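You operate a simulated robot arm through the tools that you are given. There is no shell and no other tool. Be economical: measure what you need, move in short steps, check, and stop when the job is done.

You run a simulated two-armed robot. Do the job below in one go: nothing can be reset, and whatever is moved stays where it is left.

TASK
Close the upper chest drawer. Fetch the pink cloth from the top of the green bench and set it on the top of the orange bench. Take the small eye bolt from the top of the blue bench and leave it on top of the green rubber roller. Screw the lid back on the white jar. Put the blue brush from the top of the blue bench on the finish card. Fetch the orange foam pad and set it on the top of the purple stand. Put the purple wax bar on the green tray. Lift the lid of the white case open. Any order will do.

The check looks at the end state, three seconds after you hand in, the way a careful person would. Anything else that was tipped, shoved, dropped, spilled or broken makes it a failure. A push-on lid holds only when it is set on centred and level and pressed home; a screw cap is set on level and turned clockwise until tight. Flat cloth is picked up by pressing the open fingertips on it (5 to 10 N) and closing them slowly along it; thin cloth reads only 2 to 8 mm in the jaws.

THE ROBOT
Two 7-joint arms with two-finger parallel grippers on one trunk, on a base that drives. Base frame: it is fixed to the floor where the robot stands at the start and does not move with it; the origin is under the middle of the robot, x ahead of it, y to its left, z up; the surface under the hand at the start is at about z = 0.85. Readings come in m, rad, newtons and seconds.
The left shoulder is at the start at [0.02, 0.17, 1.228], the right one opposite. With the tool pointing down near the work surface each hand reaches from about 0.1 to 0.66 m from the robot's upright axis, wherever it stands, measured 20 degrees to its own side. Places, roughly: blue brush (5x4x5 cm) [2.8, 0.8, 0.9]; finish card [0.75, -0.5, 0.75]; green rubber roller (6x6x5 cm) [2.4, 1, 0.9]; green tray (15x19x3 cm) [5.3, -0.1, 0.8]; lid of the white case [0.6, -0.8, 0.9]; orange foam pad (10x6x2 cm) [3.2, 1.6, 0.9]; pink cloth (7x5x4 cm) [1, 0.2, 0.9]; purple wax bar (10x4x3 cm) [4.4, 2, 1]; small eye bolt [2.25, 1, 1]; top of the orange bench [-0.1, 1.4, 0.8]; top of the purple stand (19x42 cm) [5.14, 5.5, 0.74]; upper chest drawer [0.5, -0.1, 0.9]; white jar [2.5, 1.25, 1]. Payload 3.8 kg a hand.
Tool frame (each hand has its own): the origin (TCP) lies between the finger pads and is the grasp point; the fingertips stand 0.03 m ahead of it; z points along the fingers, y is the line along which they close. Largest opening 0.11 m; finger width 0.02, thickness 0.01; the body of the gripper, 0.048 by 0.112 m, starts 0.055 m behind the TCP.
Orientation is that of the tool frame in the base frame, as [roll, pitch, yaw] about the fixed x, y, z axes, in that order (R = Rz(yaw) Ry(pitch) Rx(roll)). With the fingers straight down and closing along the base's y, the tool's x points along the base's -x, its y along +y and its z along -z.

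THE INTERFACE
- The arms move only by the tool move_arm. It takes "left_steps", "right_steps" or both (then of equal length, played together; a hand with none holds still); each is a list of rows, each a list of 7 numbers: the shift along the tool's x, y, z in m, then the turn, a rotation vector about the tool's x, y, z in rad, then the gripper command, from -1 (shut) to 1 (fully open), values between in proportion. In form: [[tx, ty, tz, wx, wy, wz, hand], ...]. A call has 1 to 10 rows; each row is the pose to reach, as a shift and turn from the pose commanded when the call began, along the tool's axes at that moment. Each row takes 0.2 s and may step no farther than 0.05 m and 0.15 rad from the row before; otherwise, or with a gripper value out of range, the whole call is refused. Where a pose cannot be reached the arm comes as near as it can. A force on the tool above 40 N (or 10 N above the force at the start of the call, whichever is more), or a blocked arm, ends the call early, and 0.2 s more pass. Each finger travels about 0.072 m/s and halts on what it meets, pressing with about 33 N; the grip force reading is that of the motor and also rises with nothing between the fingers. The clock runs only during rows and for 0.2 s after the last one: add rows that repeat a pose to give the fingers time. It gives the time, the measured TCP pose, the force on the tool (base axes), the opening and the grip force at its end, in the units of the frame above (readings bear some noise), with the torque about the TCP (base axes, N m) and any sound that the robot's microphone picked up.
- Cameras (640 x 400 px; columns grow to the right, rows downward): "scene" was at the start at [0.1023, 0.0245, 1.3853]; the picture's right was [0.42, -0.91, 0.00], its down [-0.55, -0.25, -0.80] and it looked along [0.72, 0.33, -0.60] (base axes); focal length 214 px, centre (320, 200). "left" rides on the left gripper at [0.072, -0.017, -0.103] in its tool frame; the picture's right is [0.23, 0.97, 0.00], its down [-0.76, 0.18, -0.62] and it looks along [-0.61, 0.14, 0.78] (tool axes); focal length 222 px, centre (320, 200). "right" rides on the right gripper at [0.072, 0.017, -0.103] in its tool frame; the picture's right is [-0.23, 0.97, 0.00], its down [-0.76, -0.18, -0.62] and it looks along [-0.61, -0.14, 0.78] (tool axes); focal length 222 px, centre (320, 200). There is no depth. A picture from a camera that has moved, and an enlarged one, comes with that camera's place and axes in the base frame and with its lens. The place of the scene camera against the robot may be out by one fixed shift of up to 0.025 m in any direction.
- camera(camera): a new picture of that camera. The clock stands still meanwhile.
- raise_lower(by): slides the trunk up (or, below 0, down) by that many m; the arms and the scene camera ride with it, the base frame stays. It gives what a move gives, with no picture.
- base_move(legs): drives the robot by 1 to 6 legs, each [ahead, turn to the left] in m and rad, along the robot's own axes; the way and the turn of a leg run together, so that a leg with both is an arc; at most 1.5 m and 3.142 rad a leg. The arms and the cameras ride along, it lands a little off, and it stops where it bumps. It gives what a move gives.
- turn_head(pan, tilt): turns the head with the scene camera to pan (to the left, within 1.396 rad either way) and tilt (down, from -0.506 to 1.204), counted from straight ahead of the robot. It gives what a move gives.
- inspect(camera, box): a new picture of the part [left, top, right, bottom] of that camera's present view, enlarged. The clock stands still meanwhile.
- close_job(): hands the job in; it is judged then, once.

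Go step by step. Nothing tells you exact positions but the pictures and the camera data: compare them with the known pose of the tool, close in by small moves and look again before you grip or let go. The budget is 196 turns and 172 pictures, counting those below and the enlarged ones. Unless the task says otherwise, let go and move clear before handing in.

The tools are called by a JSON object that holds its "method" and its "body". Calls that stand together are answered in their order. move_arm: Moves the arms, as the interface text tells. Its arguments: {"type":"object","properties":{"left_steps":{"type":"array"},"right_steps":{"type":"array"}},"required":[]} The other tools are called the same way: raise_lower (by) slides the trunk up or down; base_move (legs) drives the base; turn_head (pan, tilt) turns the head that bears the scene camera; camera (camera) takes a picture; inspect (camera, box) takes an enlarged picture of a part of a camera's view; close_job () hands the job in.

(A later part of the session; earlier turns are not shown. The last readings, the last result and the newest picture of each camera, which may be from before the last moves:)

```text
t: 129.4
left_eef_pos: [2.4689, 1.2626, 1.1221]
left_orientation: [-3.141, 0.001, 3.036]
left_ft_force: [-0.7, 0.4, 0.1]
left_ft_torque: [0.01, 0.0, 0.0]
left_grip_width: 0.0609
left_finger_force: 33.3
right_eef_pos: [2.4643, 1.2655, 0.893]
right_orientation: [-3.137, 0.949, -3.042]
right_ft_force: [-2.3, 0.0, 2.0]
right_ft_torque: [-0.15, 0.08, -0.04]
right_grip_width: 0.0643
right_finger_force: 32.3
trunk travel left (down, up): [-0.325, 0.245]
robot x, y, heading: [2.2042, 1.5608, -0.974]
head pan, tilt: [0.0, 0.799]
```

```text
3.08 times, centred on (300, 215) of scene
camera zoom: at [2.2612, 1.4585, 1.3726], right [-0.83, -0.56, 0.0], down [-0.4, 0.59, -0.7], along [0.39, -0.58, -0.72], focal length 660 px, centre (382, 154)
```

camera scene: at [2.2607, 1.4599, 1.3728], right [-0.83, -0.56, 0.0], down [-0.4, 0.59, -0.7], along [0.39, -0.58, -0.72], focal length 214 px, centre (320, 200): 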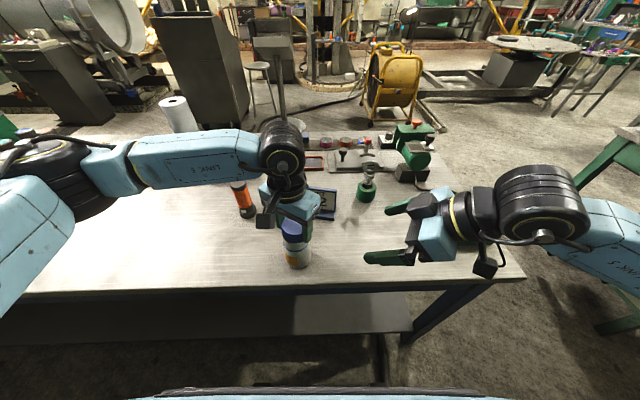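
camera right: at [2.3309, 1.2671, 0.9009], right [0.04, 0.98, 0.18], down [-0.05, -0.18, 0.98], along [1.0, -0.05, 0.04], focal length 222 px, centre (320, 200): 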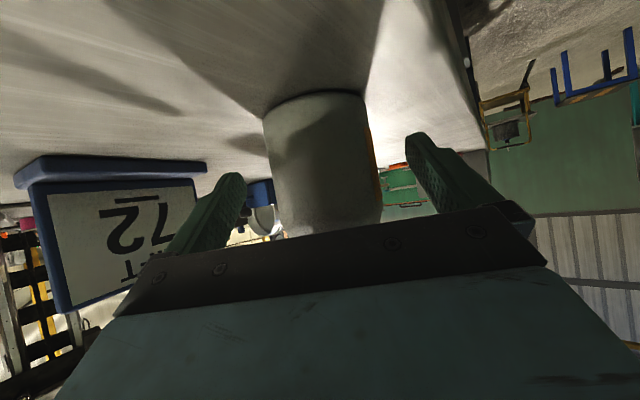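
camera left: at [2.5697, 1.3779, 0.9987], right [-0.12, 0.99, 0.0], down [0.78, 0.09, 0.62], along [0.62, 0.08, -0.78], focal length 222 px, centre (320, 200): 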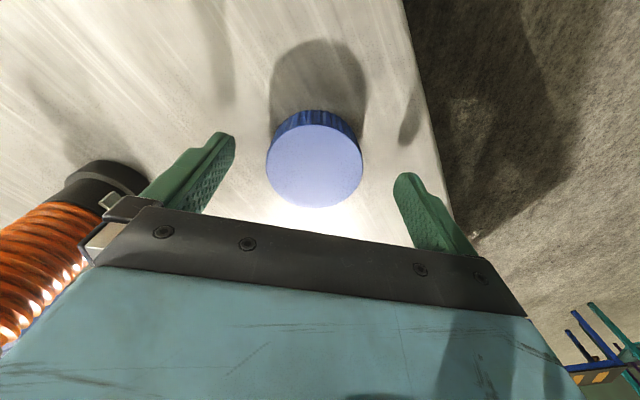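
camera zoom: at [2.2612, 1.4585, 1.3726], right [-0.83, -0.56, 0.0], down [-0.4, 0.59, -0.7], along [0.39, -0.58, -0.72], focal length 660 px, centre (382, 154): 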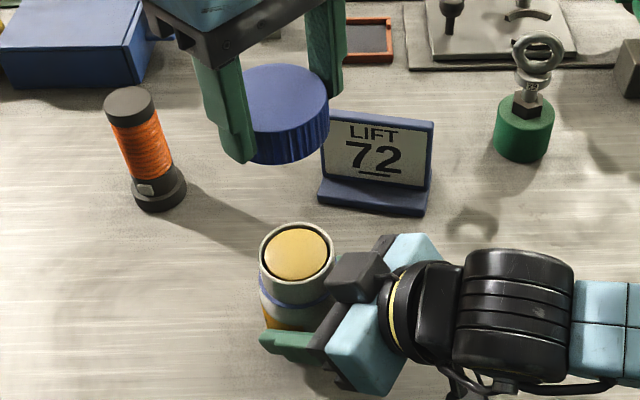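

Jar is held at ≈(2.474,1.266). Shift the lid over it and lower nearly to the rim.

{"method": "move_arm", "body": {"left_steps": [[-0.002, 0.005, 0.03, 0, 0, 0, -1], [-0.002, 0.005, 0.06, 0, 0, 0, -1], [-0.002, 0.005, 0.09, 0, 0, 0, -1], [-0.002, 0.005, 0.11, 0, 0, 0, -1], [-0.002, 0.005, 0.12, 0, 0, 0, -1]]}}

{"method": "inspect", "body": {"camera": "left", "box": [220, 30, 420, 240]}}

{"method": "inspect", "body": {"camera": "scene", "box": [240, 180, 360, 280]}}

```text
t: 130.6
left_eef_pos: [2.4731, 1.2698, 1.0011]
left_orientation: [-3.139, -0.002, 3.036]
left_ft_force: [-0.6, -0.7, -0.9]
left_ft_torque: [0.05, -0.03, 0.0]
left_grip_width: 0.0606
left_finger_force: 32.7
right_eef_pos: [2.4654, 1.266, 0.892]
right_orientation: [-3.139, 0.948, -3.042]
right_ft_force: [-0.9, -1.1, 0.4]
right_ft_torque: [-0.13, -0.02, -0.03]
right_grip_width: 0.0642
right_finger_force: 33.1
trunk travel left (down, up): [-0.325, 0.245]
robot x, y, heading: [2.2036, 1.5547, -0.977]
head pan, tilt: [0.0, 0.799]
```

```text
1.90 times, centred on (320, 135) of left
camera zoom: at [2.3983, 1.2605, 1.1052], right [-0.12, 0.99, 0.0], down [0.78, 0.1, 0.62], along [0.62, 0.08, -0.78], focal length 423 px, centre (320, 324)
```

zoom: 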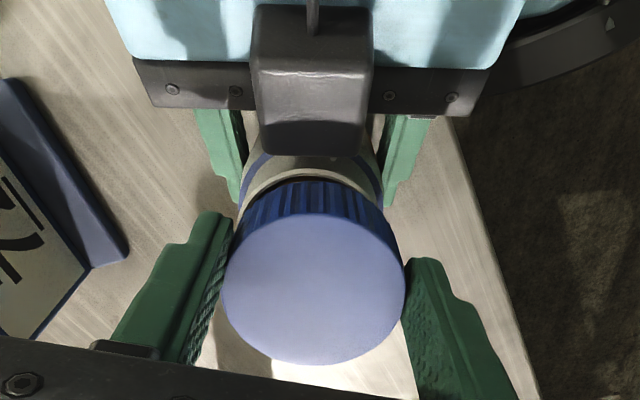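

```text
4.00 times, centred on (300, 230) of scene
camera zoom: at [2.2619, 1.459, 1.3726], right [-0.83, -0.56, 0.0], down [-0.4, 0.59, -0.7], along [0.39, -0.58, -0.72], focal length 858 px, centre (400, 80)
```

zoom: 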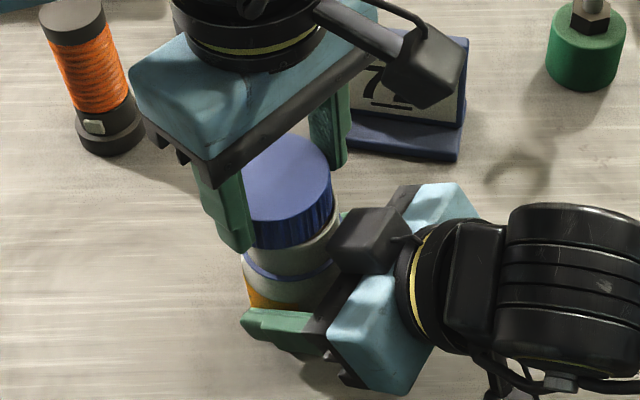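

{"method": "move_arm", "body": {"left_steps": [[0, -0.002, 0.004, 0, 0, 0, -1], [0, -0.002, 0.007, 0, 0, 0, -1], [0, -0.002, 0.009, 0, 0, 0, -1]]}}

```text
t: 131.4
left_eef_pos: [2.4727, 1.2689, 0.9961]
left_orientation: [-3.137, 0.0, 3.036]
left_ft_force: [5.0, 12.0, 33.5]
left_ft_torque: [0.26, 0.02, -0.1]
left_grip_width: 0.0608
left_finger_force: 33.0
right_eef_pos: [2.465, 1.2657, 0.8945]
right_orientation: [-3.134, 0.948, -3.042]
right_ft_force: [1.2, -9.5, -0.3]
right_ft_torque: [0.55, -0.3, -0.01]
right_grip_width: 0.0642
right_finger_force: 32.9
trunk travel left (down, up): [-0.325, 0.245]
robot x, y, heading: [2.2056, 1.5537, -0.97]
head pan, tilt: [0.0, 0.799]
```

{"method": "inspect", "body": {"camera": "left", "box": [265, 100, 375, 170]}}

{"method": "inspect", "body": {"camera": "scene", "box": [280, 205, 340, 255]}}

```text
5.71 times, centred on (320, 135) of left
camera zoom: at [2.3979, 1.2594, 1.0984], right [-0.12, 0.99, 0.0], down [0.78, 0.1, 0.62], along [0.62, 0.07, -0.78], focal length 1269 px, centre (320, 571)
```

zoom: 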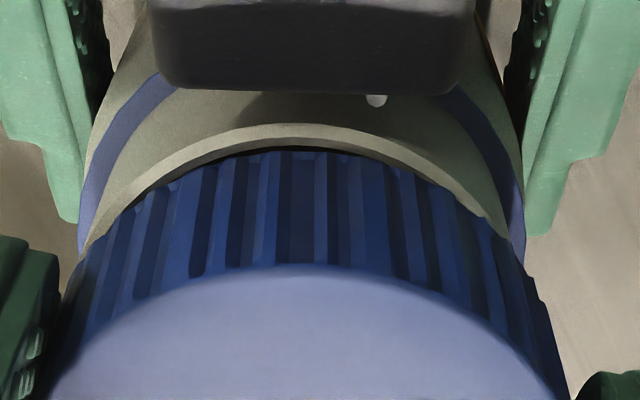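

```text
8.00 times, centred on (310, 230) of scene
camera zoom: at [2.2617, 1.4608, 1.373], right [-0.83, -0.56, 0.0], down [-0.4, 0.59, -0.7], along [0.39, -0.58, -0.72], focal length 1716 px, centre (400, -40)
```

zoom: 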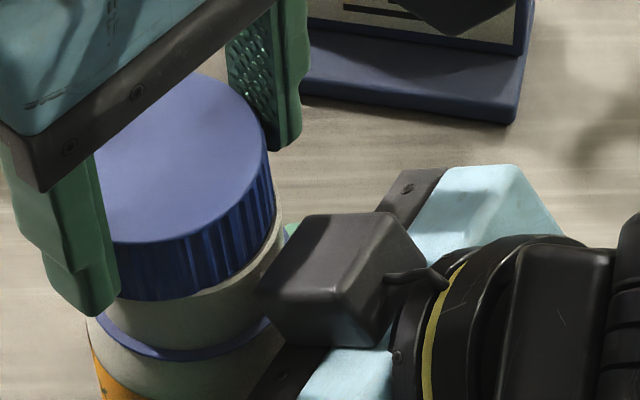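

The view clearly shows the jar rim exposed on the -x side: the lid is ~6 mm too far in +x. Raise, shift, lower again.

{"method": "move_arm", "body": {"left_steps": [[0, 0, -0.006, 0, 0, 0, -1], [0.003, -0.0005, -0.006, 0, 0, 0, -1], [0.006, -0.001, -0.006, 0, 0, 0, -1], [0.006, -0.001, -0.003, 0, 0, 0, -1], [0.006, -0.001, 0.0, 0, 0, 0, -1], [0.006, -0.001, 0.002, 0, 0, 0, -1]]}}

{"method": "inspect", "body": {"camera": "left", "box": [265, 100, 375, 170]}}

{"method": "inspect", "body": {"camera": "scene", "box": [280, 205, 340, 255]}}

```text
t: 132.8
left_eef_pos: [2.4659, 1.2686, 0.9916]
left_orientation: [-3.14, -0.002, 3.034]
left_ft_force: [-0.4, -0.8, 0.6]
left_ft_torque: [-0.01, 0.0, 0.0]
left_grip_width: 0.0606
left_finger_force: 32.4
right_eef_pos: [2.4645, 1.2669, 0.8932]
right_orientation: [-3.138, 0.948, -3.04]
right_ft_force: [-1.6, 1.7, 1.5]
right_ft_torque: [-0.01, 0.03, 0.01]
right_grip_width: 0.0643
right_finger_force: 33.4
trunk travel left (down, up): [-0.325, 0.245]
robot x, y, heading: [2.2043, 1.553, -0.978]
head pan, tilt: [0.0, 0.799]
```

```text
5.71 times, centred on (320, 135) of left
camera zoom: at [2.3917, 1.2583, 1.0933], right [-0.12, 0.99, 0.0], down [0.78, 0.1, 0.62], along [0.62, 0.08, -0.78], focal length 1269 px, centre (320, 571)
```

zoom: 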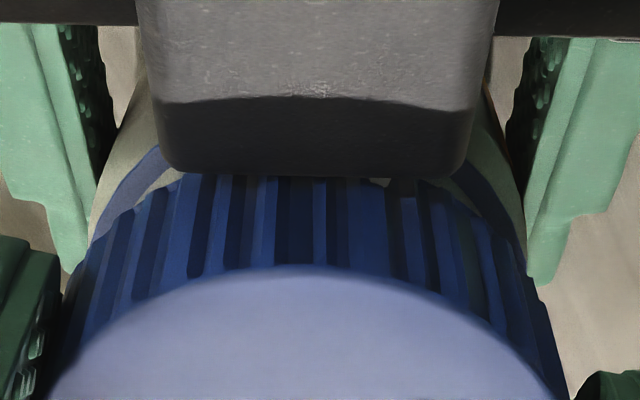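

```text
8.00 times, centred on (310, 230) of scene
camera zoom: at [2.2619, 1.4594, 1.3727], right [-0.83, -0.56, 0.0], down [-0.4, 0.59, -0.7], along [0.39, -0.58, -0.72], focal length 1716 px, centre (400, -40)
```

zoom: 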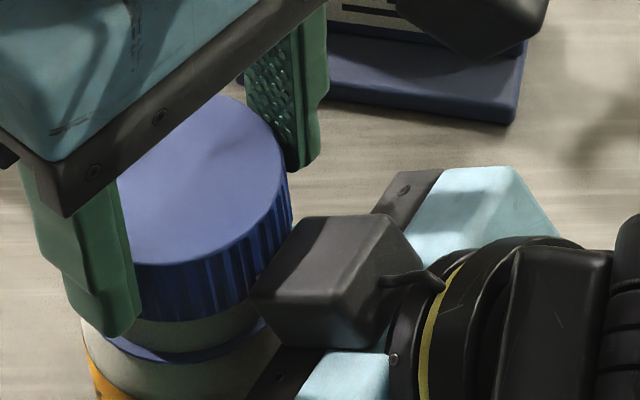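

The lid slid over the neck with no force. Lower a bit more to contact.

{"method": "move_arm", "body": {"left_steps": [[0, 0, 0.002, 0, 0, 0, -1], [0, 0, 0.004, 0, 0, 0, -1], [0, 0, 0.005, 0, 0, 0, -1]]}}

```text
t: 133.6
left_eef_pos: [2.4651, 1.2673, 0.9862]
left_orientation: [-3.14, -0.001, 3.037]
left_ft_force: [1.4, -0.5, 0.5]
left_ft_torque: [-0.06, -0.03, -0.04]
left_grip_width: 0.0602
left_finger_force: 33.3
right_eef_pos: [2.4657, 1.2659, 0.8927]
right_orientation: [-3.139, 0.948, -3.04]
right_ft_force: [-0.8, 1.4, 1.8]
right_ft_torque: [-0.04, 0.02, 0.04]
right_grip_width: 0.0642
right_finger_force: 33.2
trunk travel left (down, up): [-0.325, 0.245]
robot x, y, heading: [2.1993, 1.556, -0.979]
head pan, tilt: [0.0, 0.799]
```

{"method": "move_arm", "body": {"left_steps": [[0, 0, 0.002, 0, 0, 0, -1], [0, 0, 0.004, 0, 0, 0, -1], [0, 0, 0.006, 0, 0, 0, -1], [0, 0, 0.007, 0, 0, 0, -1]]}}

```text
t: 134.6
left_eef_pos: [2.4661, 1.2671, 0.978]
left_orientation: [-3.141, -0.004, 3.037]
left_ft_force: [0.7, -2.0, -0.4]
left_ft_torque: [-0.04, -0.1, -0.04]
left_grip_width: 0.0605
left_finger_force: 33.5
right_eef_pos: [2.4652, 1.2645, 0.8939]
right_orientation: [-3.14, 0.946, -3.04]
right_ft_force: [-0.6, 2.1, 3.7]
right_ft_torque: [-0.11, 0.08, 0.03]
right_grip_width: 0.064
right_finger_force: 33.1
trunk travel left (down, up): [-0.325, 0.245]
robot x, y, heading: [2.2037, 1.558, -0.971]
head pan, tilt: [0.0, 0.799]
```

{"method": "move_arm", "body": {"left_steps": [[0, 0, 0.002, 0, 0, 0, -1], [0, 0, 0.004, 0, 0, 0, -1], [0, 0, 0.005, 0, 0, 0, -1]]}}

{"method": "inspect", "body": {"camera": "scene", "box": [280, 205, 340, 255]}}

```text
t: 135.4
left_eef_pos: [2.4659, 1.2683, 0.9764]
left_orientation: [-3.138, 0.001, 3.036]
left_ft_force: [6.4, 1.6, 15.1]
left_ft_torque: [0.41, -0.62, 0.0]
left_grip_width: 0.0604
left_finger_force: 33.1
right_eef_pos: [2.464, 1.2662, 0.8932]
right_orientation: [-3.137, 0.947, -3.04]
right_ft_force: [-1.9, -0.4, 0.0]
right_ft_torque: [-0.1, -0.72, 0.05]
right_grip_width: 0.0641
right_finger_force: 33.8
trunk travel left (down, up): [-0.325, 0.245]
robot x, y, heading: [2.2025, 1.556, -0.974]
head pan, tilt: [0.0, 0.799]
```

```text
8.00 times, centred on (310, 230) of scene
camera zoom: at [2.2619, 1.46, 1.3728], right [-0.83, -0.56, 0.0], down [-0.4, 0.59, -0.7], along [0.39, -0.58, -0.72], focal length 1716 px, centre (400, -40)
```

zoom: 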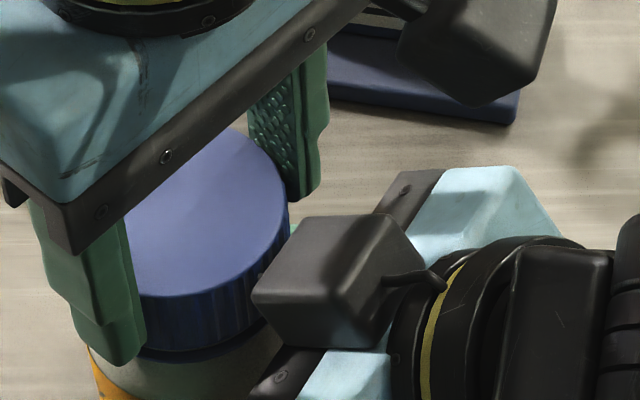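

Lid is seated on the threads at 15 N. Turn clockwise 0.65 rad now (avoiding the right-hand box) and watch torque.

{"method": "move_arm", "body": {"left_steps": [[0, 0, 0, 0, 0, 0.13, -1], [0, 0, 0, 0, 0, 0.26, -1], [0, 0, 0, 0, 0, 0.39, -1], [0, 0, 0, 0, 0, 0.52, -1], [0, 0, 0, 0, 0, 0.65, -1]]}}

{"method": "inspect", "body": {"camera": "scene", "box": [270, 195, 350, 260]}}

```text
t: 136.8
left_eef_pos: [2.4709, 1.2654, 0.9739]
left_orientation: [3.138, 0.011, 2.398]
left_ft_force: [2.2, -3.5, 2.6]
left_ft_torque: [0.65, -0.37, 0.65]
left_grip_width: 0.0617
left_finger_force: 33.1
right_eef_pos: [2.4626, 1.2679, 0.8928]
right_orientation: [-3.134, 0.947, -3.034]
right_ft_force: [-4.2, 2.3, 2.6]
right_ft_torque: [-1.12, 0.2, -0.66]
right_grip_width: 0.0643
right_finger_force: 33.0
trunk travel left (down, up): [-0.325, 0.245]
robot x, y, heading: [2.202, 1.5555, -0.977]
head pan, tilt: [0.0, 0.799]
stopped in row 5 (left hand): the force on the tool passed its limit at 41 N (the readings are from after the stop); the commanded pose is now the measured one
```

```text
6.15 times, centred on (310, 228) of scene
camera zoom: at [2.2615, 1.4592, 1.3725], right [-0.83, -0.56, 0.0], down [-0.4, 0.59, -0.7], along [0.39, -0.58, -0.72], focal length 1320 px, centre (382, 31)
```

zoom: 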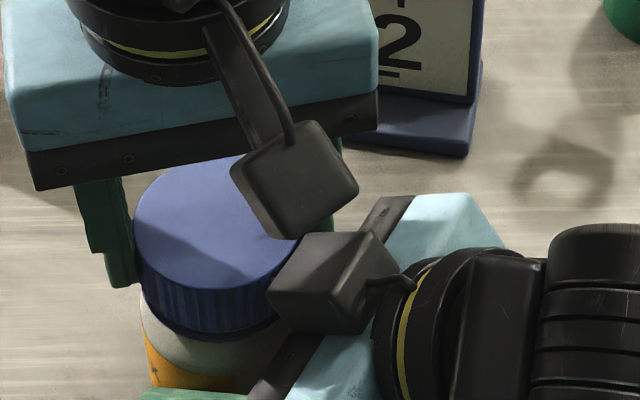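

Torque appears (0.65 N·m couple between hands) and the lid descended: threads are taking. Re-grip: open, turn back 1.2 rad, close.

{"method": "move_arm", "body": {"left_steps": [[0, 0, 0, 0, 0, 0, 0.2], [0, 0, 0, 0, 0, 0, 0.5], [0, 0, 0, 0, 0, -0.14, 0.5], [0, 0, 0, 0, 0, -0.28, 0.5], [0, 0, 0, 0, 0, -0.42, 0.5], [0, 0, 0, 0, 0, -0.56, 0.5], [0, 0, 0, 0, 0, -0.7, 0.5], [0, 0, 0, 0, 0, -0.84, 0.5], [0, 0, 0, 0, 0, -0.98, 0.5], [0, 0, 0, 0, 0, -1.12, 0.5]]}}

{"method": "inspect", "body": {"camera": "left", "box": [220, 70, 420, 240]}}

{"method": "inspect", "body": {"camera": "scene", "box": [270, 195, 350, 260]}}

```text
t: 139.0
left_eef_pos: [2.47, 1.2657, 0.9738]
left_orientation: [-3.134, 0.005, -2.763]
left_ft_force: [-1.0, 0.2, -1.1]
left_ft_torque: [-0.03, 0.01, 0.01]
left_grip_width: 0.0825
left_finger_force: 0.0
right_eef_pos: [2.4629, 1.2681, 0.8928]
right_orientation: [-3.139, 0.947, -3.037]
right_ft_force: [0.1, 1.0, -0.6]
right_ft_torque: [0.02, 0.01, -0.02]
right_grip_width: 0.0639
right_finger_force: 33.4
trunk travel left (down, up): [-0.325, 0.245]
robot x, y, heading: [2.2056, 1.5544, -0.974]
head pan, tilt: [0.0, 0.799]
```

```text
2.35 times, centred on (320, 155) of left
camera zoom: at [2.4082, 1.2232, 1.0761], right [-0.57, 0.82, -0.01], down [0.64, 0.45, 0.63], along [0.52, 0.35, -0.78], focal length 523 px, centre (320, 306)
```

zoom: 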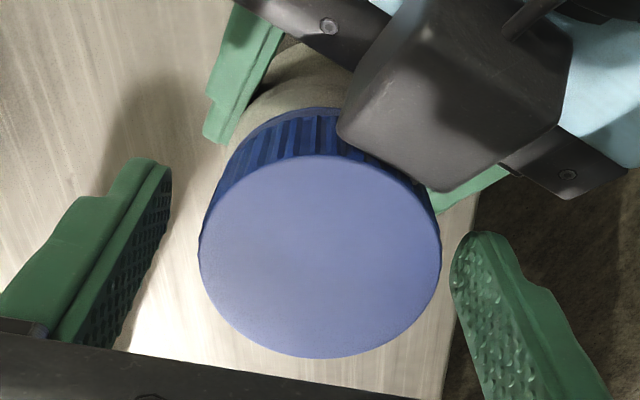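

```text
6.15 times, centred on (310, 228) of scene
camera zoom: at [2.2621, 1.4587, 1.3726], right [-0.83, -0.56, 0.0], down [-0.4, 0.59, -0.7], along [0.39, -0.58, -0.72], focal length 1320 px, centre (382, 31)
```

zoom: 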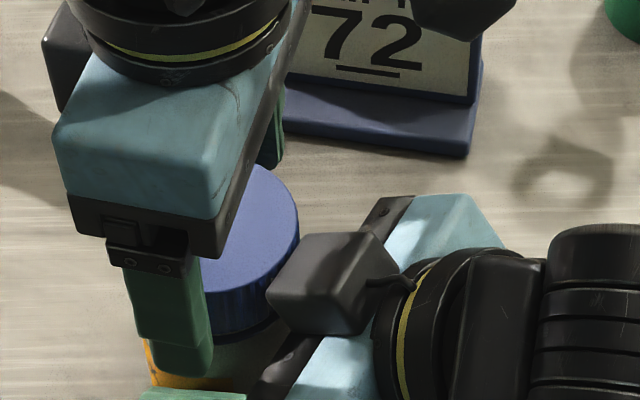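

{"method": "move_arm", "body": {"left_steps": [[0, 0, 0, 0, 0, 0, 0.2], [0, 0, 0, 0, 0, 0, -0.1], [0, 0, 0, 0, 0, 0, -1], [0, 0, 0, 0, 0, 0, -1], [0, 0, 0, 0, 0, 0.14, -1], [0, 0, 0, 0, 0, 0.28, -1], [0, 0, 0.0005, 0, 0, 0.42, -1], [0, 0, 0.0005, 0, 0, 0.56, -1], [0, 0, 0.001, 0, 0, 0.7, -1], [0, 0, 0.001, 0, 0, 0.84, -1]]}}

```text
t: 141.2
left_eef_pos: [2.4702, 1.2659, 0.9724]
left_orientation: [3.141, 0.004, 2.672]
left_ft_force: [-11.4, 15.8, 2.6]
left_ft_torque: [0.52, 0.48, 0.02]
left_grip_width: 0.0607
left_finger_force: 32.9
right_eef_pos: [2.4629, 1.2652, 0.8918]
right_orientation: [-3.135, 0.944, -3.039]
right_ft_force: [11.6, -15.9, -4.3]
right_ft_torque: [0.73, 0.42, -0.19]
right_grip_width: 0.0636
right_finger_force: 33.1
trunk travel left (down, up): [-0.325, 0.245]
robot x, y, heading: [2.1989, 1.555, -0.975]
head pan, tilt: [0.0, 0.799]
```

{"method": "move_arm", "body": {"left_steps": [[0.001, 0.0005, 0, 0, 0, 0, -1], [0.002, 0.001, 0, 0, 0, 0.1, -1], [0.002, 0.001, 0.0005, 0, 0, 0.2, -1], [0.002, 0.001, 0.0005, 0, 0, 0.28, -1]]}}

{"method": "inspect", "body": {"camera": "scene", "box": [270, 195, 350, 260]}}

```text
t: 142.2
left_eef_pos: [2.4722, 1.268, 0.9728]
left_orientation: [3.135, 0.015, 2.399]
left_ft_force: [10.4, 8.0, -0.8]
left_ft_torque: [1.1, -0.42, 0.91]
left_grip_width: 0.0608
left_finger_force: 33.1
right_eef_pos: [2.4629, 1.2687, 0.8932]
right_orientation: [-3.138, 0.944, -3.036]
right_ft_force: [-9.9, -7.5, 0.2]
right_ft_torque: [-0.52, -0.33, -0.98]
right_grip_width: 0.0642
right_finger_force: 33.2
trunk travel left (down, up): [-0.325, 0.245]
robot x, y, heading: [2.2005, 1.5569, -0.972]
head pan, tilt: [0.0, 0.799]
```

```text
6.15 times, centred on (310, 228) of scene
camera zoom: at [2.2621, 1.4587, 1.3726], right [-0.83, -0.56, 0.0], down [-0.4, 0.59, -0.7], along [0.39, -0.58, -0.72], focal length 1320 px, centre (382, 31)
```

zoom: 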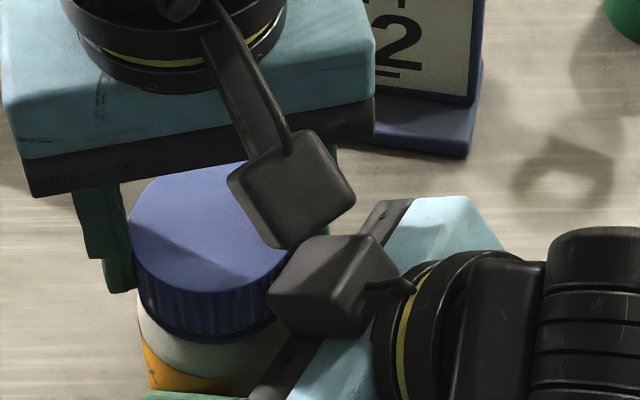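

The left camera cube is close to the right-hand box at this yaw, so I'll use only yaw 3.7→2.55. Next re-grip cycle.

{"method": "move_arm", "body": {"left_steps": [[0, 0, 0, 0, 0, 0, 0.2], [0, 0, 0, 0, 0, 0, 0.5], [0, 0, 0, 0, 0, -0.15, 0.5], [0, 0, 0, 0, 0, -0.3, 0.5], [0, 0, 0, 0, 0, -0.45, 0.5], [0, 0, 0, 0, 0, -0.6, 0.5], [0, 0, 0, 0, 0, -0.75, 0.5], [0, 0, 0, 0, 0, -0.9, 0.5], [0, 0, 0, 0, 0, -1.05, 0.5], [0, 0, 0, 0, 0, -1.2, 0.5]]}}

{"method": "move_arm", "body": {"left_steps": [[0, 0, 0, 0, 0, 0, 0.2], [0, 0, 0, 0, 0, 0, -0.1], [0, 0, 0, 0, 0, 0, -1], [0, 0, 0, 0, 0, 0.15, -1], [0, 0, 0, 0, 0, 0.3, -1], [0, 0, 0, 0, 0, 0.45, -1], [0, 0, 0, 0, 0, 0.6, -1], [0, 0, 0, 0, 0, 0.75, -1], [0, 0, 0, 0, 0, 0.9, -1], [0, 0, 0, 0, 0, 1.0, -1]]}}

```text
t: 144.4
left_eef_pos: [2.4688, 1.2668, 0.9714]
left_orientation: [-3.132, 0.003, -2.685]
left_ft_force: [-0.4, -0.4, 0.6]
left_ft_torque: [-0.04, 0.01, -0.01]
left_grip_width: 0.0824
left_finger_force: 0.0
right_eef_pos: [2.4632, 1.2678, 0.8922]
right_orientation: [-3.139, 0.947, -3.036]
right_ft_force: [1.2, -0.2, -4.4]
right_ft_torque: [-0.01, 0.05, 0.01]
right_grip_width: 0.0638
right_finger_force: 33.2
trunk travel left (down, up): [-0.325, 0.245]
robot x, y, heading: [2.2052, 1.5547, -0.977]
head pan, tilt: [0.0, 0.799]
```

```text
t: 146.6
left_eef_pos: [2.4693, 1.2695, 0.9735]
left_orientation: [3.139, 0.007, 2.592]
left_ft_force: [6.7, 5.1, -3.2]
left_ft_torque: [0.24, 0.05, 0.07]
left_grip_width: 0.0611
left_finger_force: 33.1
right_eef_pos: [2.4624, 1.2653, 0.8924]
right_orientation: [-3.135, 0.947, -3.037]
right_ft_force: [-7.0, -5.2, -1.7]
right_ft_torque: [0.18, -0.52, -0.11]
right_grip_width: 0.0636
right_finger_force: 32.8
trunk travel left (down, up): [-0.325, 0.245]
robot x, y, heading: [2.2014, 1.5564, -0.98]
head pan, tilt: [0.0, 0.799]
```

Turning freely with a slight downward pull — the thread is advancing. Another cycle, following downward.

{"method": "move_arm", "body": {"left_steps": [[0, 0, 0, 0, 0, 0, 0.2], [0, 0, 0, 0, 0, 0, 0.5], [0, 0, 0.001, 0, 0, -0.15, 0.5], [0, 0, 0.001, 0, 0, -0.3, 0.5], [0, 0, 0.001, 0, 0, -0.45, 0.5], [0, 0, 0.001, 0, 0, -0.6, 0.5], [0, 0, 0.001, 0, 0, -0.75, 0.5], [0, 0, 0.001, 0, 0, -0.9, 0.5], [0, 0, 0.001, 0, 0, -1.05, 0.5], [0, 0, 0.001, 0, 0, -1.15, 0.5]]}}

{"method": "move_arm", "body": {"left_steps": [[0, 0, 0, 0, 0, 0, 0.2], [0, 0, 0, 0, 0, 0, -0.1], [0, 0, 0, 0, 0, 0, -1], [0, 0, 0, 0, 0, 0.15, -1], [0, 0, 0.0005, 0, 0, 0.3, -1], [0, 0, 0.0005, 0, 0, 0.45, -1], [0, 0, 0.001, 0, 0, 0.6, -1], [0, 0, 0.001, 0, 0, 0.75, -1], [0, 0, 0.001, 0, 0, 0.9, -1], [0, 0, 0.001, 0, 0, 1.05, -1]]}}

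{"method": "inspect", "body": {"camera": "scene", "box": [270, 195, 350, 260]}}

```text
t: 148.8
left_eef_pos: [2.4684, 1.2678, 0.971]
left_orientation: [-3.133, 0.003, -2.535]
left_ft_force: [0.6, -0.1, 0.0]
left_ft_torque: [-0.02, 0.03, 0.02]
left_grip_width: 0.0823
left_finger_force: 0.1
right_eef_pos: [2.4627, 1.2666, 0.8929]
right_orientation: [-3.136, 0.946, -3.037]
right_ft_force: [0.2, 0.1, -4.9]
right_ft_torque: [-0.02, 0.05, 0.02]
right_grip_width: 0.0635
right_finger_force: 32.6
trunk travel left (down, up): [-0.325, 0.245]
robot x, y, heading: [2.201, 1.5517, -0.974]
head pan, tilt: [0.0, 0.799]
```

```text
t: 151.0
left_eef_pos: [2.4704, 1.2683, 0.9717]
left_orientation: [-3.141, 0.007, 2.693]
left_ft_force: [4.5, 2.7, 0.7]
left_ft_torque: [0.45, 0.03, 0.06]
left_grip_width: 0.061
left_finger_force: 33.2
right_eef_pos: [2.4631, 1.2669, 0.8917]
right_orientation: [-3.135, 0.944, -3.037]
right_ft_force: [-4.5, -2.9, -5.5]
right_ft_torque: [-0.28, -0.31, -0.03]
right_grip_width: 0.0633
right_finger_force: 33.4
trunk travel left (down, up): [-0.325, 0.245]
robot x, y, heading: [2.2033, 1.5507, -0.977]
head pan, tilt: [0.0, 0.799]
```

```text
6.15 times, centred on (310, 228) of scene
camera zoom: at [2.2621, 1.4587, 1.3726], right [-0.83, -0.56, 0.0], down [-0.4, 0.59, -0.7], along [0.39, -0.58, -0.72], focal length 1320 px, centre (382, 31)
```

zoom: 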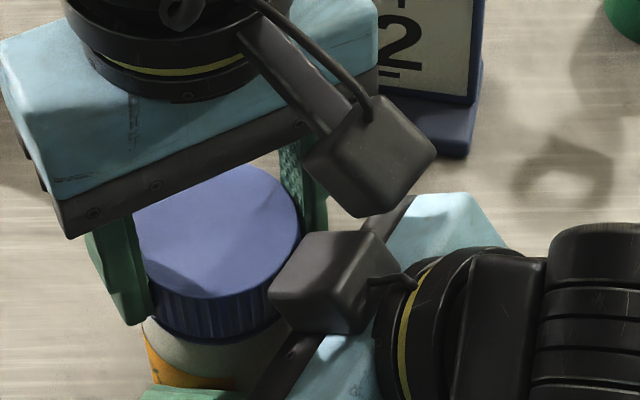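

Still easy. Two more cycles.

{"method": "move_arm", "body": {"left_steps": [[0, 0, 0, 0, 0, 0.15, -1], [0, 0, 0, 0, 0, 0.15, 0.3], [0, 0, 0, 0, 0, 0.1, 0.5], [0, 0, 0, 0, 0, -0.05, 0.5], [0, 0, 0, 0, 0, -0.2, 0.5], [0, 0, 0, 0, 0, -0.35, 0.5], [0, 0, 0, 0, 0, -0.5, 0.5], [0, 0, 0, 0, 0, -0.65, 0.5], [0, 0, 0, 0, 0, -0.8, 0.5], [0, 0, 0, 0, 0, -0.95, 0.5]]}}

{"method": "move_arm", "body": {"left_steps": [[0, 0, 0, 0, 0, -0.1, 0.2], [0, 0, 0, 0, 0, -0.1, -0.1], [0, 0, 0, 0, 0, -0.1, -1], [0, 0, 0, 0, 0, 0.05, -1], [0, 0, 0.0005, 0, 0, 0.2, -1], [0, 0, 0.0005, 0, 0, 0.35, -1], [0, 0, 0.001, 0, 0, 0.5, -1], [0, 0, 0.001, 0, 0, 0.65, -1], [0, 0, 0.001, 0, 0, 0.8, -1], [0, 0, 0.001, 0, 0, 0.95, -1]]}}

{"method": "move_arm", "body": {"left_steps": [[0, 0, 0, 0, 0, 0.15, -1], [0, 0, 0, 0, 0, 0.15, 0.3], [0, 0, 0, 0, 0, 0.1, 0.5], [0, 0, 0, 0, 0, -0.05, 0.5], [0, 0, 0, 0, 0, -0.2, 0.5], [0, 0, 0, 0, 0, -0.35, 0.5], [0, 0, 0, 0, 0, -0.5, 0.5], [0, 0, 0, 0, 0, -0.65, 0.5], [0, 0, 0, 0, 0, -0.8, 0.5], [0, 0, 0, 0, 0, -0.95, 0.5]]}}

{"method": "move_arm", "body": {"left_steps": [[0, 0, 0, 0, 0, -0.1, 0.2], [0, 0, 0, 0, 0, -0.1, -0.1], [0, 0, 0, 0, 0, -0.1, -1], [0, 0, 0, 0, 0, 0.05, -1], [0, 0, 0.0005, 0, 0, 0.2, -1], [0, 0, 0.0005, 0, 0, 0.35, -1], [0, 0, 0.001, 0, 0, 0.5, -1], [0, 0, 0.001, 0, 0, 0.65, -1], [0, 0, 0.001, 0, 0, 0.8, -1], [0, 0, 0.001, 0, 0, 0.95, -1]]}}

```text
t: 153.2
left_eef_pos: [2.4703, 1.2672, 0.9716]
left_orientation: [-3.133, 0.005, -2.633]
left_ft_force: [0.6, 0.5, 0.1]
left_ft_torque: [0.02, -0.01, 0.02]
left_grip_width: 0.0828
left_finger_force: 0.1
right_eef_pos: [2.4642, 1.2671, 0.8924]
right_orientation: [-3.138, 0.946, -3.036]
right_ft_force: [0.5, 1.6, -3.4]
right_ft_torque: [0.02, 0.04, 0.0]
right_grip_width: 0.0635
right_finger_force: 32.4
trunk travel left (down, up): [-0.325, 0.245]
robot x, y, heading: [2.2027, 1.5554, -0.979]
head pan, tilt: [0.0, 0.799]
```

```text
t: 155.4
left_eef_pos: [2.4685, 1.2692, 0.9703]
left_orientation: [-3.141, 0.006, 2.696]
left_ft_force: [-1.2, 7.8, 2.9]
left_ft_torque: [0.33, 0.12, 1.32]
left_grip_width: 0.0606
left_finger_force: 33.1
right_eef_pos: [2.4627, 1.2656, 0.8927]
right_orientation: [-3.138, 0.946, -3.04]
right_ft_force: [1.2, -7.7, -6.6]
right_ft_torque: [0.21, 0.03, -1.36]
right_grip_width: 0.0639
right_finger_force: 32.6
trunk travel left (down, up): [-0.325, 0.245]
robot x, y, heading: [2.2015, 1.5552, -0.977]
head pan, tilt: [0.0, 0.799]
```

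```text
t: 157.6
left_eef_pos: [2.4692, 1.2675, 0.9698]
left_orientation: [-3.133, 0.002, -2.634]
left_ft_force: [-0.4, -0.5, -0.6]
left_ft_torque: [0.01, 0.01, 0.0]
left_grip_width: 0.0823
left_finger_force: 0.0
right_eef_pos: [2.4635, 1.2666, 0.8931]
right_orientation: [-3.138, 0.946, -3.037]
right_ft_force: [-0.5, 0.3, -3.6]
right_ft_torque: [0.0, 0.06, 0.01]
right_grip_width: 0.0647
right_finger_force: 32.7
trunk travel left (down, up): [-0.325, 0.245]
robot x, y, heading: [2.2023, 1.5564, -0.976]
head pan, tilt: [0.0, 0.799]
```

```text
t: 159.8
left_eef_pos: [2.4699, 1.2677, 0.9685]
left_orientation: [3.141, 0.008, 2.694]
left_ft_force: [4.1, 13.5, 12.7]
left_ft_torque: [0.69, -0.07, 1.03]
left_grip_width: 0.0612
left_finger_force: 33.1
right_eef_pos: [2.4616, 1.2631, 0.8935]
right_orientation: [-3.13, 0.945, -3.037]
right_ft_force: [-4.7, -16.5, -1.7]
right_ft_torque: [0.19, 0.1, -1.01]
right_grip_width: 0.0652
right_finger_force: 32.2
trunk travel left (down, up): [-0.325, 0.245]
robot x, y, heading: [2.2019, 1.5543, -0.978]
head pan, tilt: [0.0, 0.799]
```

Torque rose to ~1.3 N·m at a yaw that was free before: the lid is tight. Release the left and raise it, then look.

{"method": "move_arm", "body": {"left_steps": [[0, 0, 0, 0, 0, 0, 0.2], [0, 0, 0, 0, 0, 0, 0.6], [0, 0, 0, 0, 0, 0, 0.8], [0, 0, -0.03, 0, 0, 0, 0.8], [0, 0, -0.07, 0, 0, 0, 0.8], [0, 0, -0.11, 0, 0, 0, 0.8], [0, 0, -0.15, 0, 0, 0, 0.8]]}}

{"method": "inspect", "body": {"camera": "scene", "box": [250, 175, 370, 275]}}

```text
t: 161.4
left_eef_pos: [2.4679, 1.2698, 1.1198]
left_orientation: [-3.141, 0.012, 2.693]
left_ft_force: [0.5, 0.8, 0.4]
left_ft_torque: [0.02, 0.0, 0.0]
left_grip_width: 0.099
left_finger_force: 0.1
right_eef_pos: [2.463, 1.2671, 0.8928]
right_orientation: [-3.138, 0.947, -3.037]
right_ft_force: [-1.6, 1.8, 2.7]
right_ft_torque: [0.17, 0.17, -0.02]
right_grip_width: 0.0651
right_finger_force: 32.9
trunk travel left (down, up): [-0.325, 0.245]
robot x, y, heading: [2.2035, 1.5532, -0.977]
head pan, tilt: [0.0, 0.799]
```

```text
4.00 times, centred on (310, 225) of scene
camera zoom: at [2.2616, 1.4592, 1.3727], right [-0.83, -0.56, 0.0], down [-0.4, 0.59, -0.7], along [0.39, -0.58, -0.72], focal length 858 px, centre (360, 100)
```

zoom: 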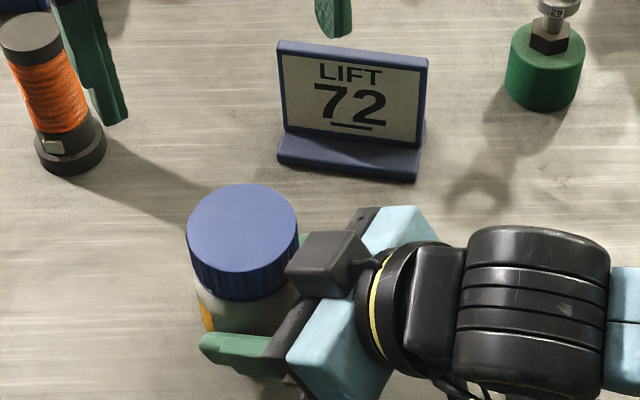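

Lid is on level. Now open the right hand and back it out along its axis.

{"method": "move_arm", "body": {"right_steps": [[0, 0, 0, 0, 0, 0, 0.4], [0, 0, 0, 0, 0, 0, 0.8], [0, 0, 0, 0, 0, 0, 1], [0, 0, -0.03, 0, 0, 0, 1], [0, 0, -0.07, 0, 0, 0, 1], [0, 0, -0.11, 0, 0, 0, 1], [0, 0, -0.15, 0, 0, 0, 1], [0, 0, -0.19, 0, 0, 0, 1]]}}

{"method": "inspect", "body": {"camera": "scene", "box": [230, 130, 430, 290]}}

```text
t: 163.2
left_eef_pos: [2.4678, 1.2698, 1.1202]
left_orientation: [-3.141, 0.01, 2.696]
left_ft_force: [0.3, -0.3, 0.9]
left_ft_torque: [0.01, -0.02, -0.01]
left_grip_width: 0.099
left_finger_force: 0.0
right_eef_pos: [2.3126, 1.2491, 1.0032]
right_orientation: [-3.137, 0.949, -3.038]
right_ft_force: [-1.1, 0.6, -0.8]
right_ft_torque: [0.01, -0.02, -0.01]
right_grip_width: 0.1102
right_finger_force: 0.0
right hand out of reach, approached as far as the arm can: row 8
trunk travel left (down, up): [-0.325, 0.245]
robot x, y, heading: [2.2042, 1.555, -0.974]
head pan, tilt: [0.0, 0.799]
```

```text
2.50 times, centred on (330, 210) of scene
camera zoom: at [2.2613, 1.459, 1.3727], right [-0.83, -0.56, 0.0], down [-0.4, 0.59, -0.7], along [0.39, -0.58, -0.72], focal length 536 px, centre (295, 175)
```

zoom: 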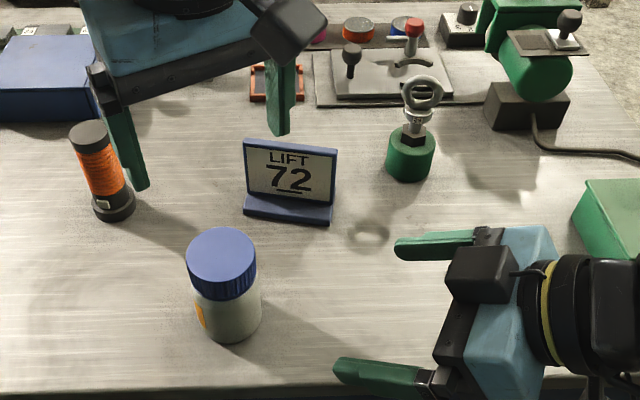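

Jar is closed and upright. Restore the right hand to its downward pose and home-ish place.

{"method": "move_arm", "body": {"right_steps": [[-0.035, 0, -0.025, 0, 0, 0, 1], [-0.07, 0, -0.05, 0, 0, 0, 1], [-0.1, 0, -0.075, 0, 0.13, 0, 1], [-0.122, 0, -0.088, 0, 0.26, 0, 1], [-0.122, 0, -0.088, 0, 0.4, 0, 1], [-0.122, 0, -0.088, 0, 0.54, 0, 1], [-0.122, 0, -0.088, 0, 0.68, 0, 1], [-0.122, 0, -0.088, 0, 0.82, 0, 1], [-0.122, 0, -0.088, 0, 0.945, 0, 1]]}}

```text
t: 165.2
left_eef_pos: [2.4686, 1.2687, 1.1191]
left_orientation: [-3.14, 0.01, 2.695]
left_ft_force: [0.4, 0.4, -1.2]
left_ft_torque: [0.01, 0.04, 0.0]
left_grip_width: 0.0991
left_finger_force: 0.1
right_eef_pos: [2.3123, 1.2507, 1.1522]
right_orientation: [-3.138, -0.002, -3.04]
right_ft_force: [0.1, 0.1, 0.3]
right_ft_torque: [0.0, 0.01, -0.02]
right_grip_width: 0.1099
right_finger_force: 0.0
right hand out of reach, approached as far as the arm can: row 1, 2, 3
trunk travel left (down, up): [-0.325, 0.245]
robot x, y, heading: [2.2031, 1.5549, -0.975]
head pan, tilt: [0.0, 0.799]
```

Stow the right hand, raise the left slightly, then drive along the bench toward the orange foam pad.

{"method": "move_arm", "body": {"left_steps": [[0, 0, -0.01, 0, 0, 0, 0.8], [0, 0, -0.02, 0, 0, 0, 0.8], [0, 0, -0.03, 0, 0, 0, 0.8], [0, 0, -0.04, 0, 0, 0, 0.8], [0, 0, -0.05, 0, 0, 0, 0.8], [0, 0, -0.06, 0, 0, 0, 0.8], [0, 0, -0.07, 0, 0, 0, 0.8], [0, 0, -0.08, 0, 0, 0, 0.8]], "right_steps": [[0.028, -0.019, -0.006, 0, 0, 0.135, 0.5], [0.056, -0.038, -0.012, 0, 0, 0.27, 0], [0.084, -0.057, -0.018, 0, 0, 0.405, 0], [0.112, -0.076, -0.024, 0, 0, 0.54, 0], [0.14, -0.094, -0.03, 0, 0, 0.675, 0], [0.168, -0.113, -0.036, 0, 0, 0.81, 0], [0.196, -0.132, -0.042, 0, 0, 0.945, 0], [0.2245, -0.151, -0.05, 0, 0, 1.08, 0]]}}

{"method": "base_move", "body": {"legs": [[0, 1.59], [0.7, 0], [0, -1.59]]}}

{"method": "camera", "body": {"camera": "scene"}}

{"method": "camera", "body": {"camera": "left"}}

```text
t: 167.0
left_eef_pos: [2.4675, 1.2687, 1.198]
left_orientation: [-3.139, 0.011, 2.693]
left_ft_force: [-0.2, -0.7, 0.3]
left_ft_torque: [-0.01, 0.01, -0.03]
left_grip_width: 0.099
left_finger_force: 0.1
right_eef_pos: [2.1018, 1.0757, 1.2021]
right_orientation: [-3.141, 0.004, 2.162]
right_ft_force: [-0.9, 0.5, 0.6]
right_ft_torque: [-0.01, -0.03, 0.04]
right_grip_width: 0.0549
right_finger_force: 0.1
trunk travel left (down, up): [-0.325, 0.245]
robot x, y, heading: [2.2041, 1.5553, -0.974]
head pan, tilt: [0.0, 0.799]
```

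```text
t: 178.6
left_eef_pos: [3.0429, 1.6764, 1.1985]
left_orientation: [-3.14, 0.008, 2.693]
left_ft_force: [0.1, 0.1, 0.5]
left_ft_torque: [0.01, 0.0, -0.01]
left_grip_width: 0.099
left_finger_force: 0.0
right_eef_pos: [2.6775, 1.4845, 1.2019]
right_orientation: [3.141, 0.003, 2.16]
right_ft_force: [-0.3, 0.1, 0.0]
right_ft_torque: [0.01, 0.0, 0.01]
right_grip_width: 0.0551
right_finger_force: 0.0
trunk travel left (down, up): [-0.325, 0.245]
robot x, y, heading: [2.7785, 1.9652, -0.975]
head pan, tilt: [0.0, 0.799]
```

```text
67 pictures are left
camera scene: at [2.8372, 1.8663, 1.3726], right [-0.83, -0.56, 0.0], down [-0.4, 0.59, -0.7], along [0.39, -0.58, -0.72], focal length 214 px, centre (320, 200)
```

scene: 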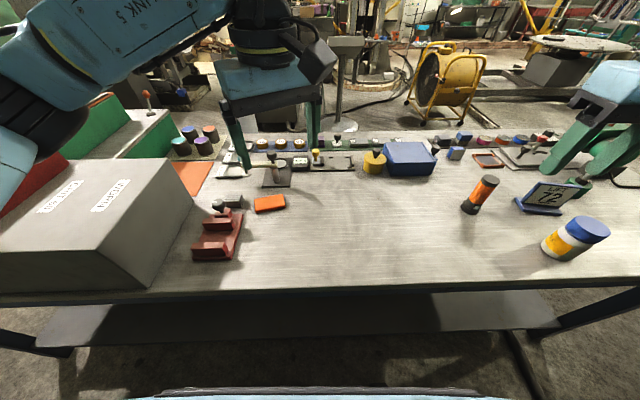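

```text
66 pictures are left
camera left: at [2.9691, 1.692, 1.3001], right [0.22, 0.98, 0.0], down [0.76, -0.17, 0.63], along [0.61, -0.14, -0.78], focal length 222 px, centre (320, 200)
```

left: 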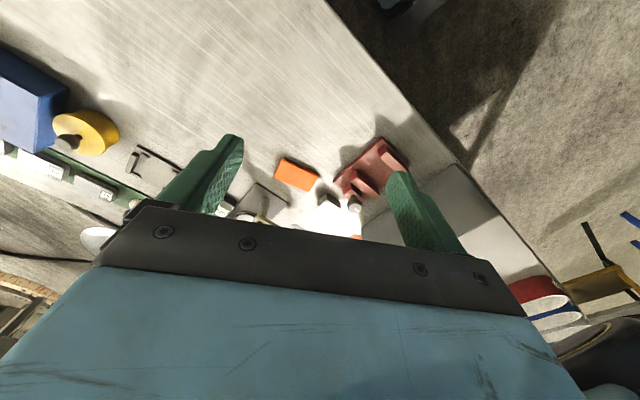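

The foam pad is at ≈(3.222,1.58), long axis ~50°. I'll bring the left hand above it, turned to close across its short side.

{"method": "move_arm", "body": {"left_steps": [[-0.02, -0.001, 0, 0, 0, -0.132, 0.6], [-0.041, -0.002, 0, 0, 0, -0.264, 0.6], [-0.061, -0.003, 0, 0, 0, -0.396, 0.6], [-0.081, -0.004, 0, 0, 0, -0.528, 0.6], [-0.102, -0.005, 0.02, 0, 0, -0.66, 0.6], [-0.122, -0.006, 0.05, 0, 0, -0.792, 0.6], [-0.142, -0.007, 0.08, 0, 0, -0.924, 0.6], [-0.162, -0.008, 0.11, 0, 0, -1.056, 0.6], [-0.183, -0.009, 0.14, 0, 0, -1.188, 0.6], [-0.203, -0.009, 0.17, 0, 0, -1.32, 0.6]]}}

{"method": "camera", "body": {"camera": "left"}}

```text
t: 180.8
left_eef_pos: [3.2231, 1.5788, 1.0291]
left_orientation: [-3.13, 0.001, -2.269]
left_ft_force: [-0.4, -1.0, -0.8]
left_ft_torque: [0.03, 0.0, 0.0]
left_grip_width: 0.0879
left_finger_force: 0.0
right_eef_pos: [2.6765, 1.4847, 1.2018]
right_orientation: [-3.141, 0.001, 2.162]
right_ft_force: [0.5, -0.2, -0.1]
right_ft_torque: [0.02, 0.01, 0.01]
right_grip_width: 0.0551
right_finger_force: 0.1
trunk travel left (down, up): [-0.325, 0.245]
robot x, y, heading: [2.7796, 1.9573, -0.98]
head pan, tilt: [0.0, 0.799]
```

```text
65 pictures are left
camera left: at [3.1879, 1.5122, 1.1313], right [-0.89, 0.45, -0.01], down [0.35, 0.7, 0.62], along [0.29, 0.55, -0.78], focal length 222 px, centre (320, 200)
```

left: 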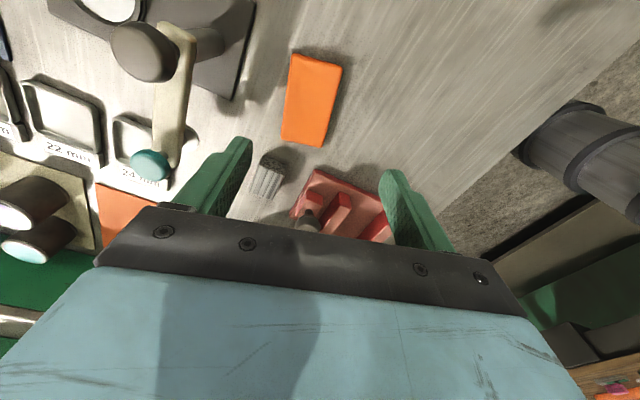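

{"method": "move_arm", "body": {"left_steps": [[0.004, -0.007, 0.03, -0.01, 0, 0, 0.6], [0.007, -0.0136, 0.06, -0.01, 0, 0, 0.6], [0.007, -0.0136, 0.09, -0.01, 0, 0, 0.6], [0.007, -0.0136, 0.12, -0.01, 0, 0, 0.6], [0.007, -0.0136, 0.137, -0.01, 0, 0, 0.6], [0.007, -0.0136, 0.144, -0.01, 0, 0, 0.6]]}}

{"method": "camera", "body": {"camera": "left"}}

```text
t: 182.2
left_eef_pos: [3.2286, 1.5631, 0.8863]
left_orientation: [3.141, 0.0, -2.27]
left_ft_force: [-0.2, -0.2, -0.4]
left_ft_torque: [-0.02, -0.01, -0.01]
left_grip_width: 0.0879
left_finger_force: 0.0
right_eef_pos: [2.6769, 1.4835, 1.2019]
right_orientation: [3.141, 0.003, 2.16]
right_ft_force: [-0.6, 0.4, 0.5]
right_ft_torque: [-0.01, 0.02, 0.02]
right_grip_width: 0.055
right_finger_force: 0.0
trunk travel left (down, up): [-0.325, 0.245]
robot x, y, heading: [2.7759, 1.9628, -0.98]
head pan, tilt: [0.0, 0.799]
```

```text
64 pictures are left
camera left: at [3.1949, 1.4957, 0.988], right [-0.89, 0.45, 0.0], down [0.35, 0.7, 0.62], along [0.28, 0.56, -0.78], focal length 222 px, centre (320, 200)
```

left: 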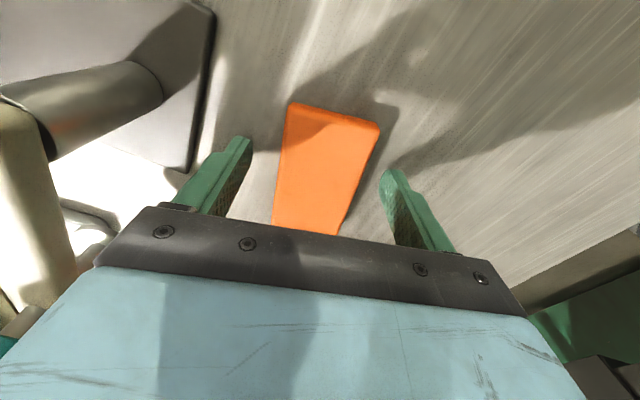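

Well centred. Grip the pad and lift.

{"method": "move_arm", "body": {"left_steps": [[0, 0, 0.003, 0, 0, 0, 0.3], [0, 0, 0.003, 0, 0, 0, 0], [0, 0, 0.003, 0, 0, 0, -0.4], [0, 0, 0.003, 0, 0, 0, -1], [0, 0, 0.003, 0, 0, 0, -1], [0, 0, -0.03, 0, 0, 0, -1], [0, 0, -0.08, 0, 0, 0, -1], [0, 0, -0.13, 0, 0, 0, -1], [0, 0, -0.18, 0, 0, 0, -1], [0, 0, -0.23, 0, 0, 0, -1]]}}

{"method": "camera", "body": {"camera": "left"}}

```text
t: 184.4
left_eef_pos: [3.2311, 1.5625, 1.1172]
left_orientation: [3.14, 0.002, -2.271]
left_ft_force: [0.2, 0.0, 0.7]
left_ft_torque: [-0.02, 0.01, 0.03]
left_grip_width: 0.0547
left_finger_force: 32.9
right_eef_pos: [2.6767, 1.4842, 1.2031]
right_orientation: [-3.141, 0.004, 2.161]
right_ft_force: [0.2, -0.3, 0.9]
right_ft_torque: [0.0, -0.01, 0.0]
right_grip_width: 0.0552
right_finger_force: 0.1
trunk travel left (down, up): [-0.325, 0.245]
robot x, y, heading: [2.7773, 1.9664, -0.978]
head pan, tilt: [0.0, 0.799]
```

```text
63 pictures are left
camera left: at [3.1962, 1.4959, 1.2192], right [-0.89, 0.45, 0.0], down [0.35, 0.7, 0.62], along [0.28, 0.56, -0.78], focal length 222 px, centre (320, 200)
```

left: 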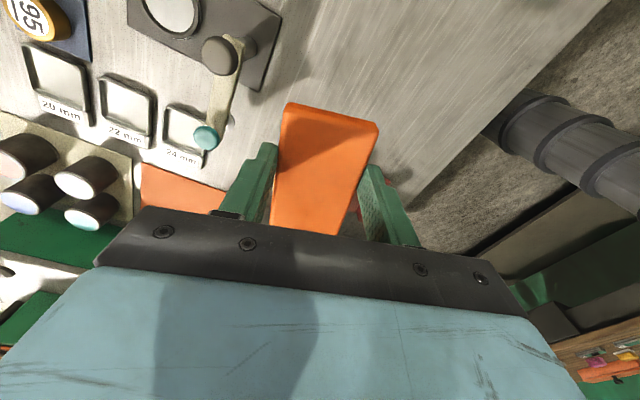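

Pad is held. Retract the hand, turn toward +x, and look for the wax bar and the stand.

{"method": "move_arm", "body": {"left_steps": [[-0.005, 0.016, -0.01, 0, 0, 0.13, -1], [-0.009, 0.033, -0.02, 0, 0, 0.26, -1], [-0.014, 0.049, -0.03, 0, 0, 0.39, -1], [-0.018, 0.065, -0.04, 0, 0, 0.52, -1], [-0.023, 0.082, -0.05, 0, 0, 0.65, -1], [-0.028, 0.098, -0.06, 0, 0, 0.78, -1], [-0.032, 0.114, -0.07, 0, 0, 0.91, -1], [-0.037, 0.13, -0.08, 0, 0, 1.04, -1], [-0.041, 0.147, -0.08, 0, 0, 1.17, -1], [-0.046, 0.163, -0.08, 0, 0, 1.3, -1]]}}

{"method": "base_move", "body": {"legs": [[0, 1.1]]}}

{"method": "turn_head", "body": {"pan": -0.1, "tilt": 0.35}}

{"method": "camera", "body": {"camera": "scene"}}

```text
t: 186.6
left_eef_pos: [3.135, 1.7032, 1.1967]
left_orientation: [3.141, 0.0, 2.71]
left_ft_force: [-0.1, 0.0, -0.4]
left_ft_torque: [-0.02, 0.0, -0.04]
left_grip_width: 0.0545
left_finger_force: 33.2
right_eef_pos: [2.677, 1.4849, 1.2021]
right_orientation: [-3.14, 0.003, 2.161]
right_ft_force: [0.2, -0.5, -1.0]
right_ft_torque: [0.05, -0.02, 0.02]
right_grip_width: 0.0549
right_finger_force: 0.1
trunk travel left (down, up): [-0.325, 0.245]
robot x, y, heading: [2.7759, 1.9613, -0.986]
head pan, tilt: [0.0, 0.799]
```

```text
t: 189.8
left_eef_pos: [3.1698, 2.1624, 1.1959]
left_orientation: [3.141, 0.0, -2.471]
left_ft_force: [-0.6, -0.6, -0.1]
left_ft_torque: [-0.02, -0.01, 0.01]
left_grip_width: 0.0546
left_finger_force: 32.9
right_eef_pos: [3.1582, 1.6563, 1.2019]
right_orientation: [-3.141, 0.004, -3.023]
right_ft_force: [0.3, 0.1, -0.2]
right_ft_torque: [-0.01, -0.03, 0.01]
right_grip_width: 0.0549
right_finger_force: 0.0
trunk travel left (down, up): [-0.325, 0.245]
robot x, y, heading: [2.7827, 1.9608, 0.121]
head pan, tilt: [0.0, 0.799]
```

```text
t: 190.7
left_eef_pos: [3.1712, 2.1641, 1.1971]
left_orientation: [3.142, 0.0, -2.47]
left_ft_force: [0.2, -0.3, -0.1]
left_ft_torque: [0.01, -0.01, 0.0]
left_grip_width: 0.0546
left_finger_force: 32.9
right_eef_pos: [3.1589, 1.6553, 1.2021]
right_orientation: [3.14, 0.002, -3.022]
right_ft_force: [-0.1, -0.4, -0.3]
right_ft_torque: [0.01, 0.01, 0.02]
right_grip_width: 0.0549
right_finger_force: 0.0
trunk travel left (down, up): [-0.325, 0.245]
robot x, y, heading: [2.7806, 1.9633, 0.123]
head pan, tilt: [-0.099, 0.351]
```

```text
62 pictures are left
camera scene: at [2.8946, 1.9554, 1.4122], right [0.02, -1.0, 0.0], down [-0.34, -0.01, -0.94], along [0.94, 0.02, -0.34], focal length 214 px, centre (320, 200)
```

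scene: 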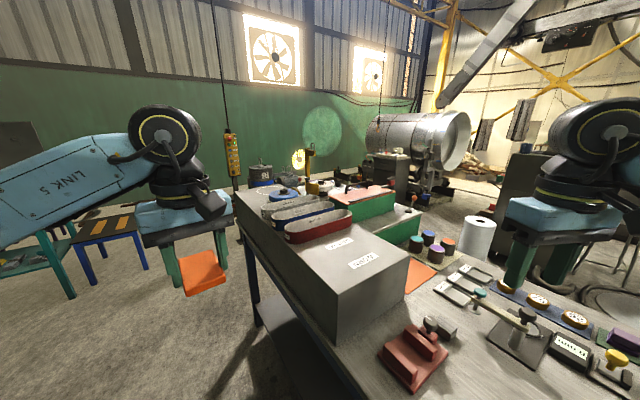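

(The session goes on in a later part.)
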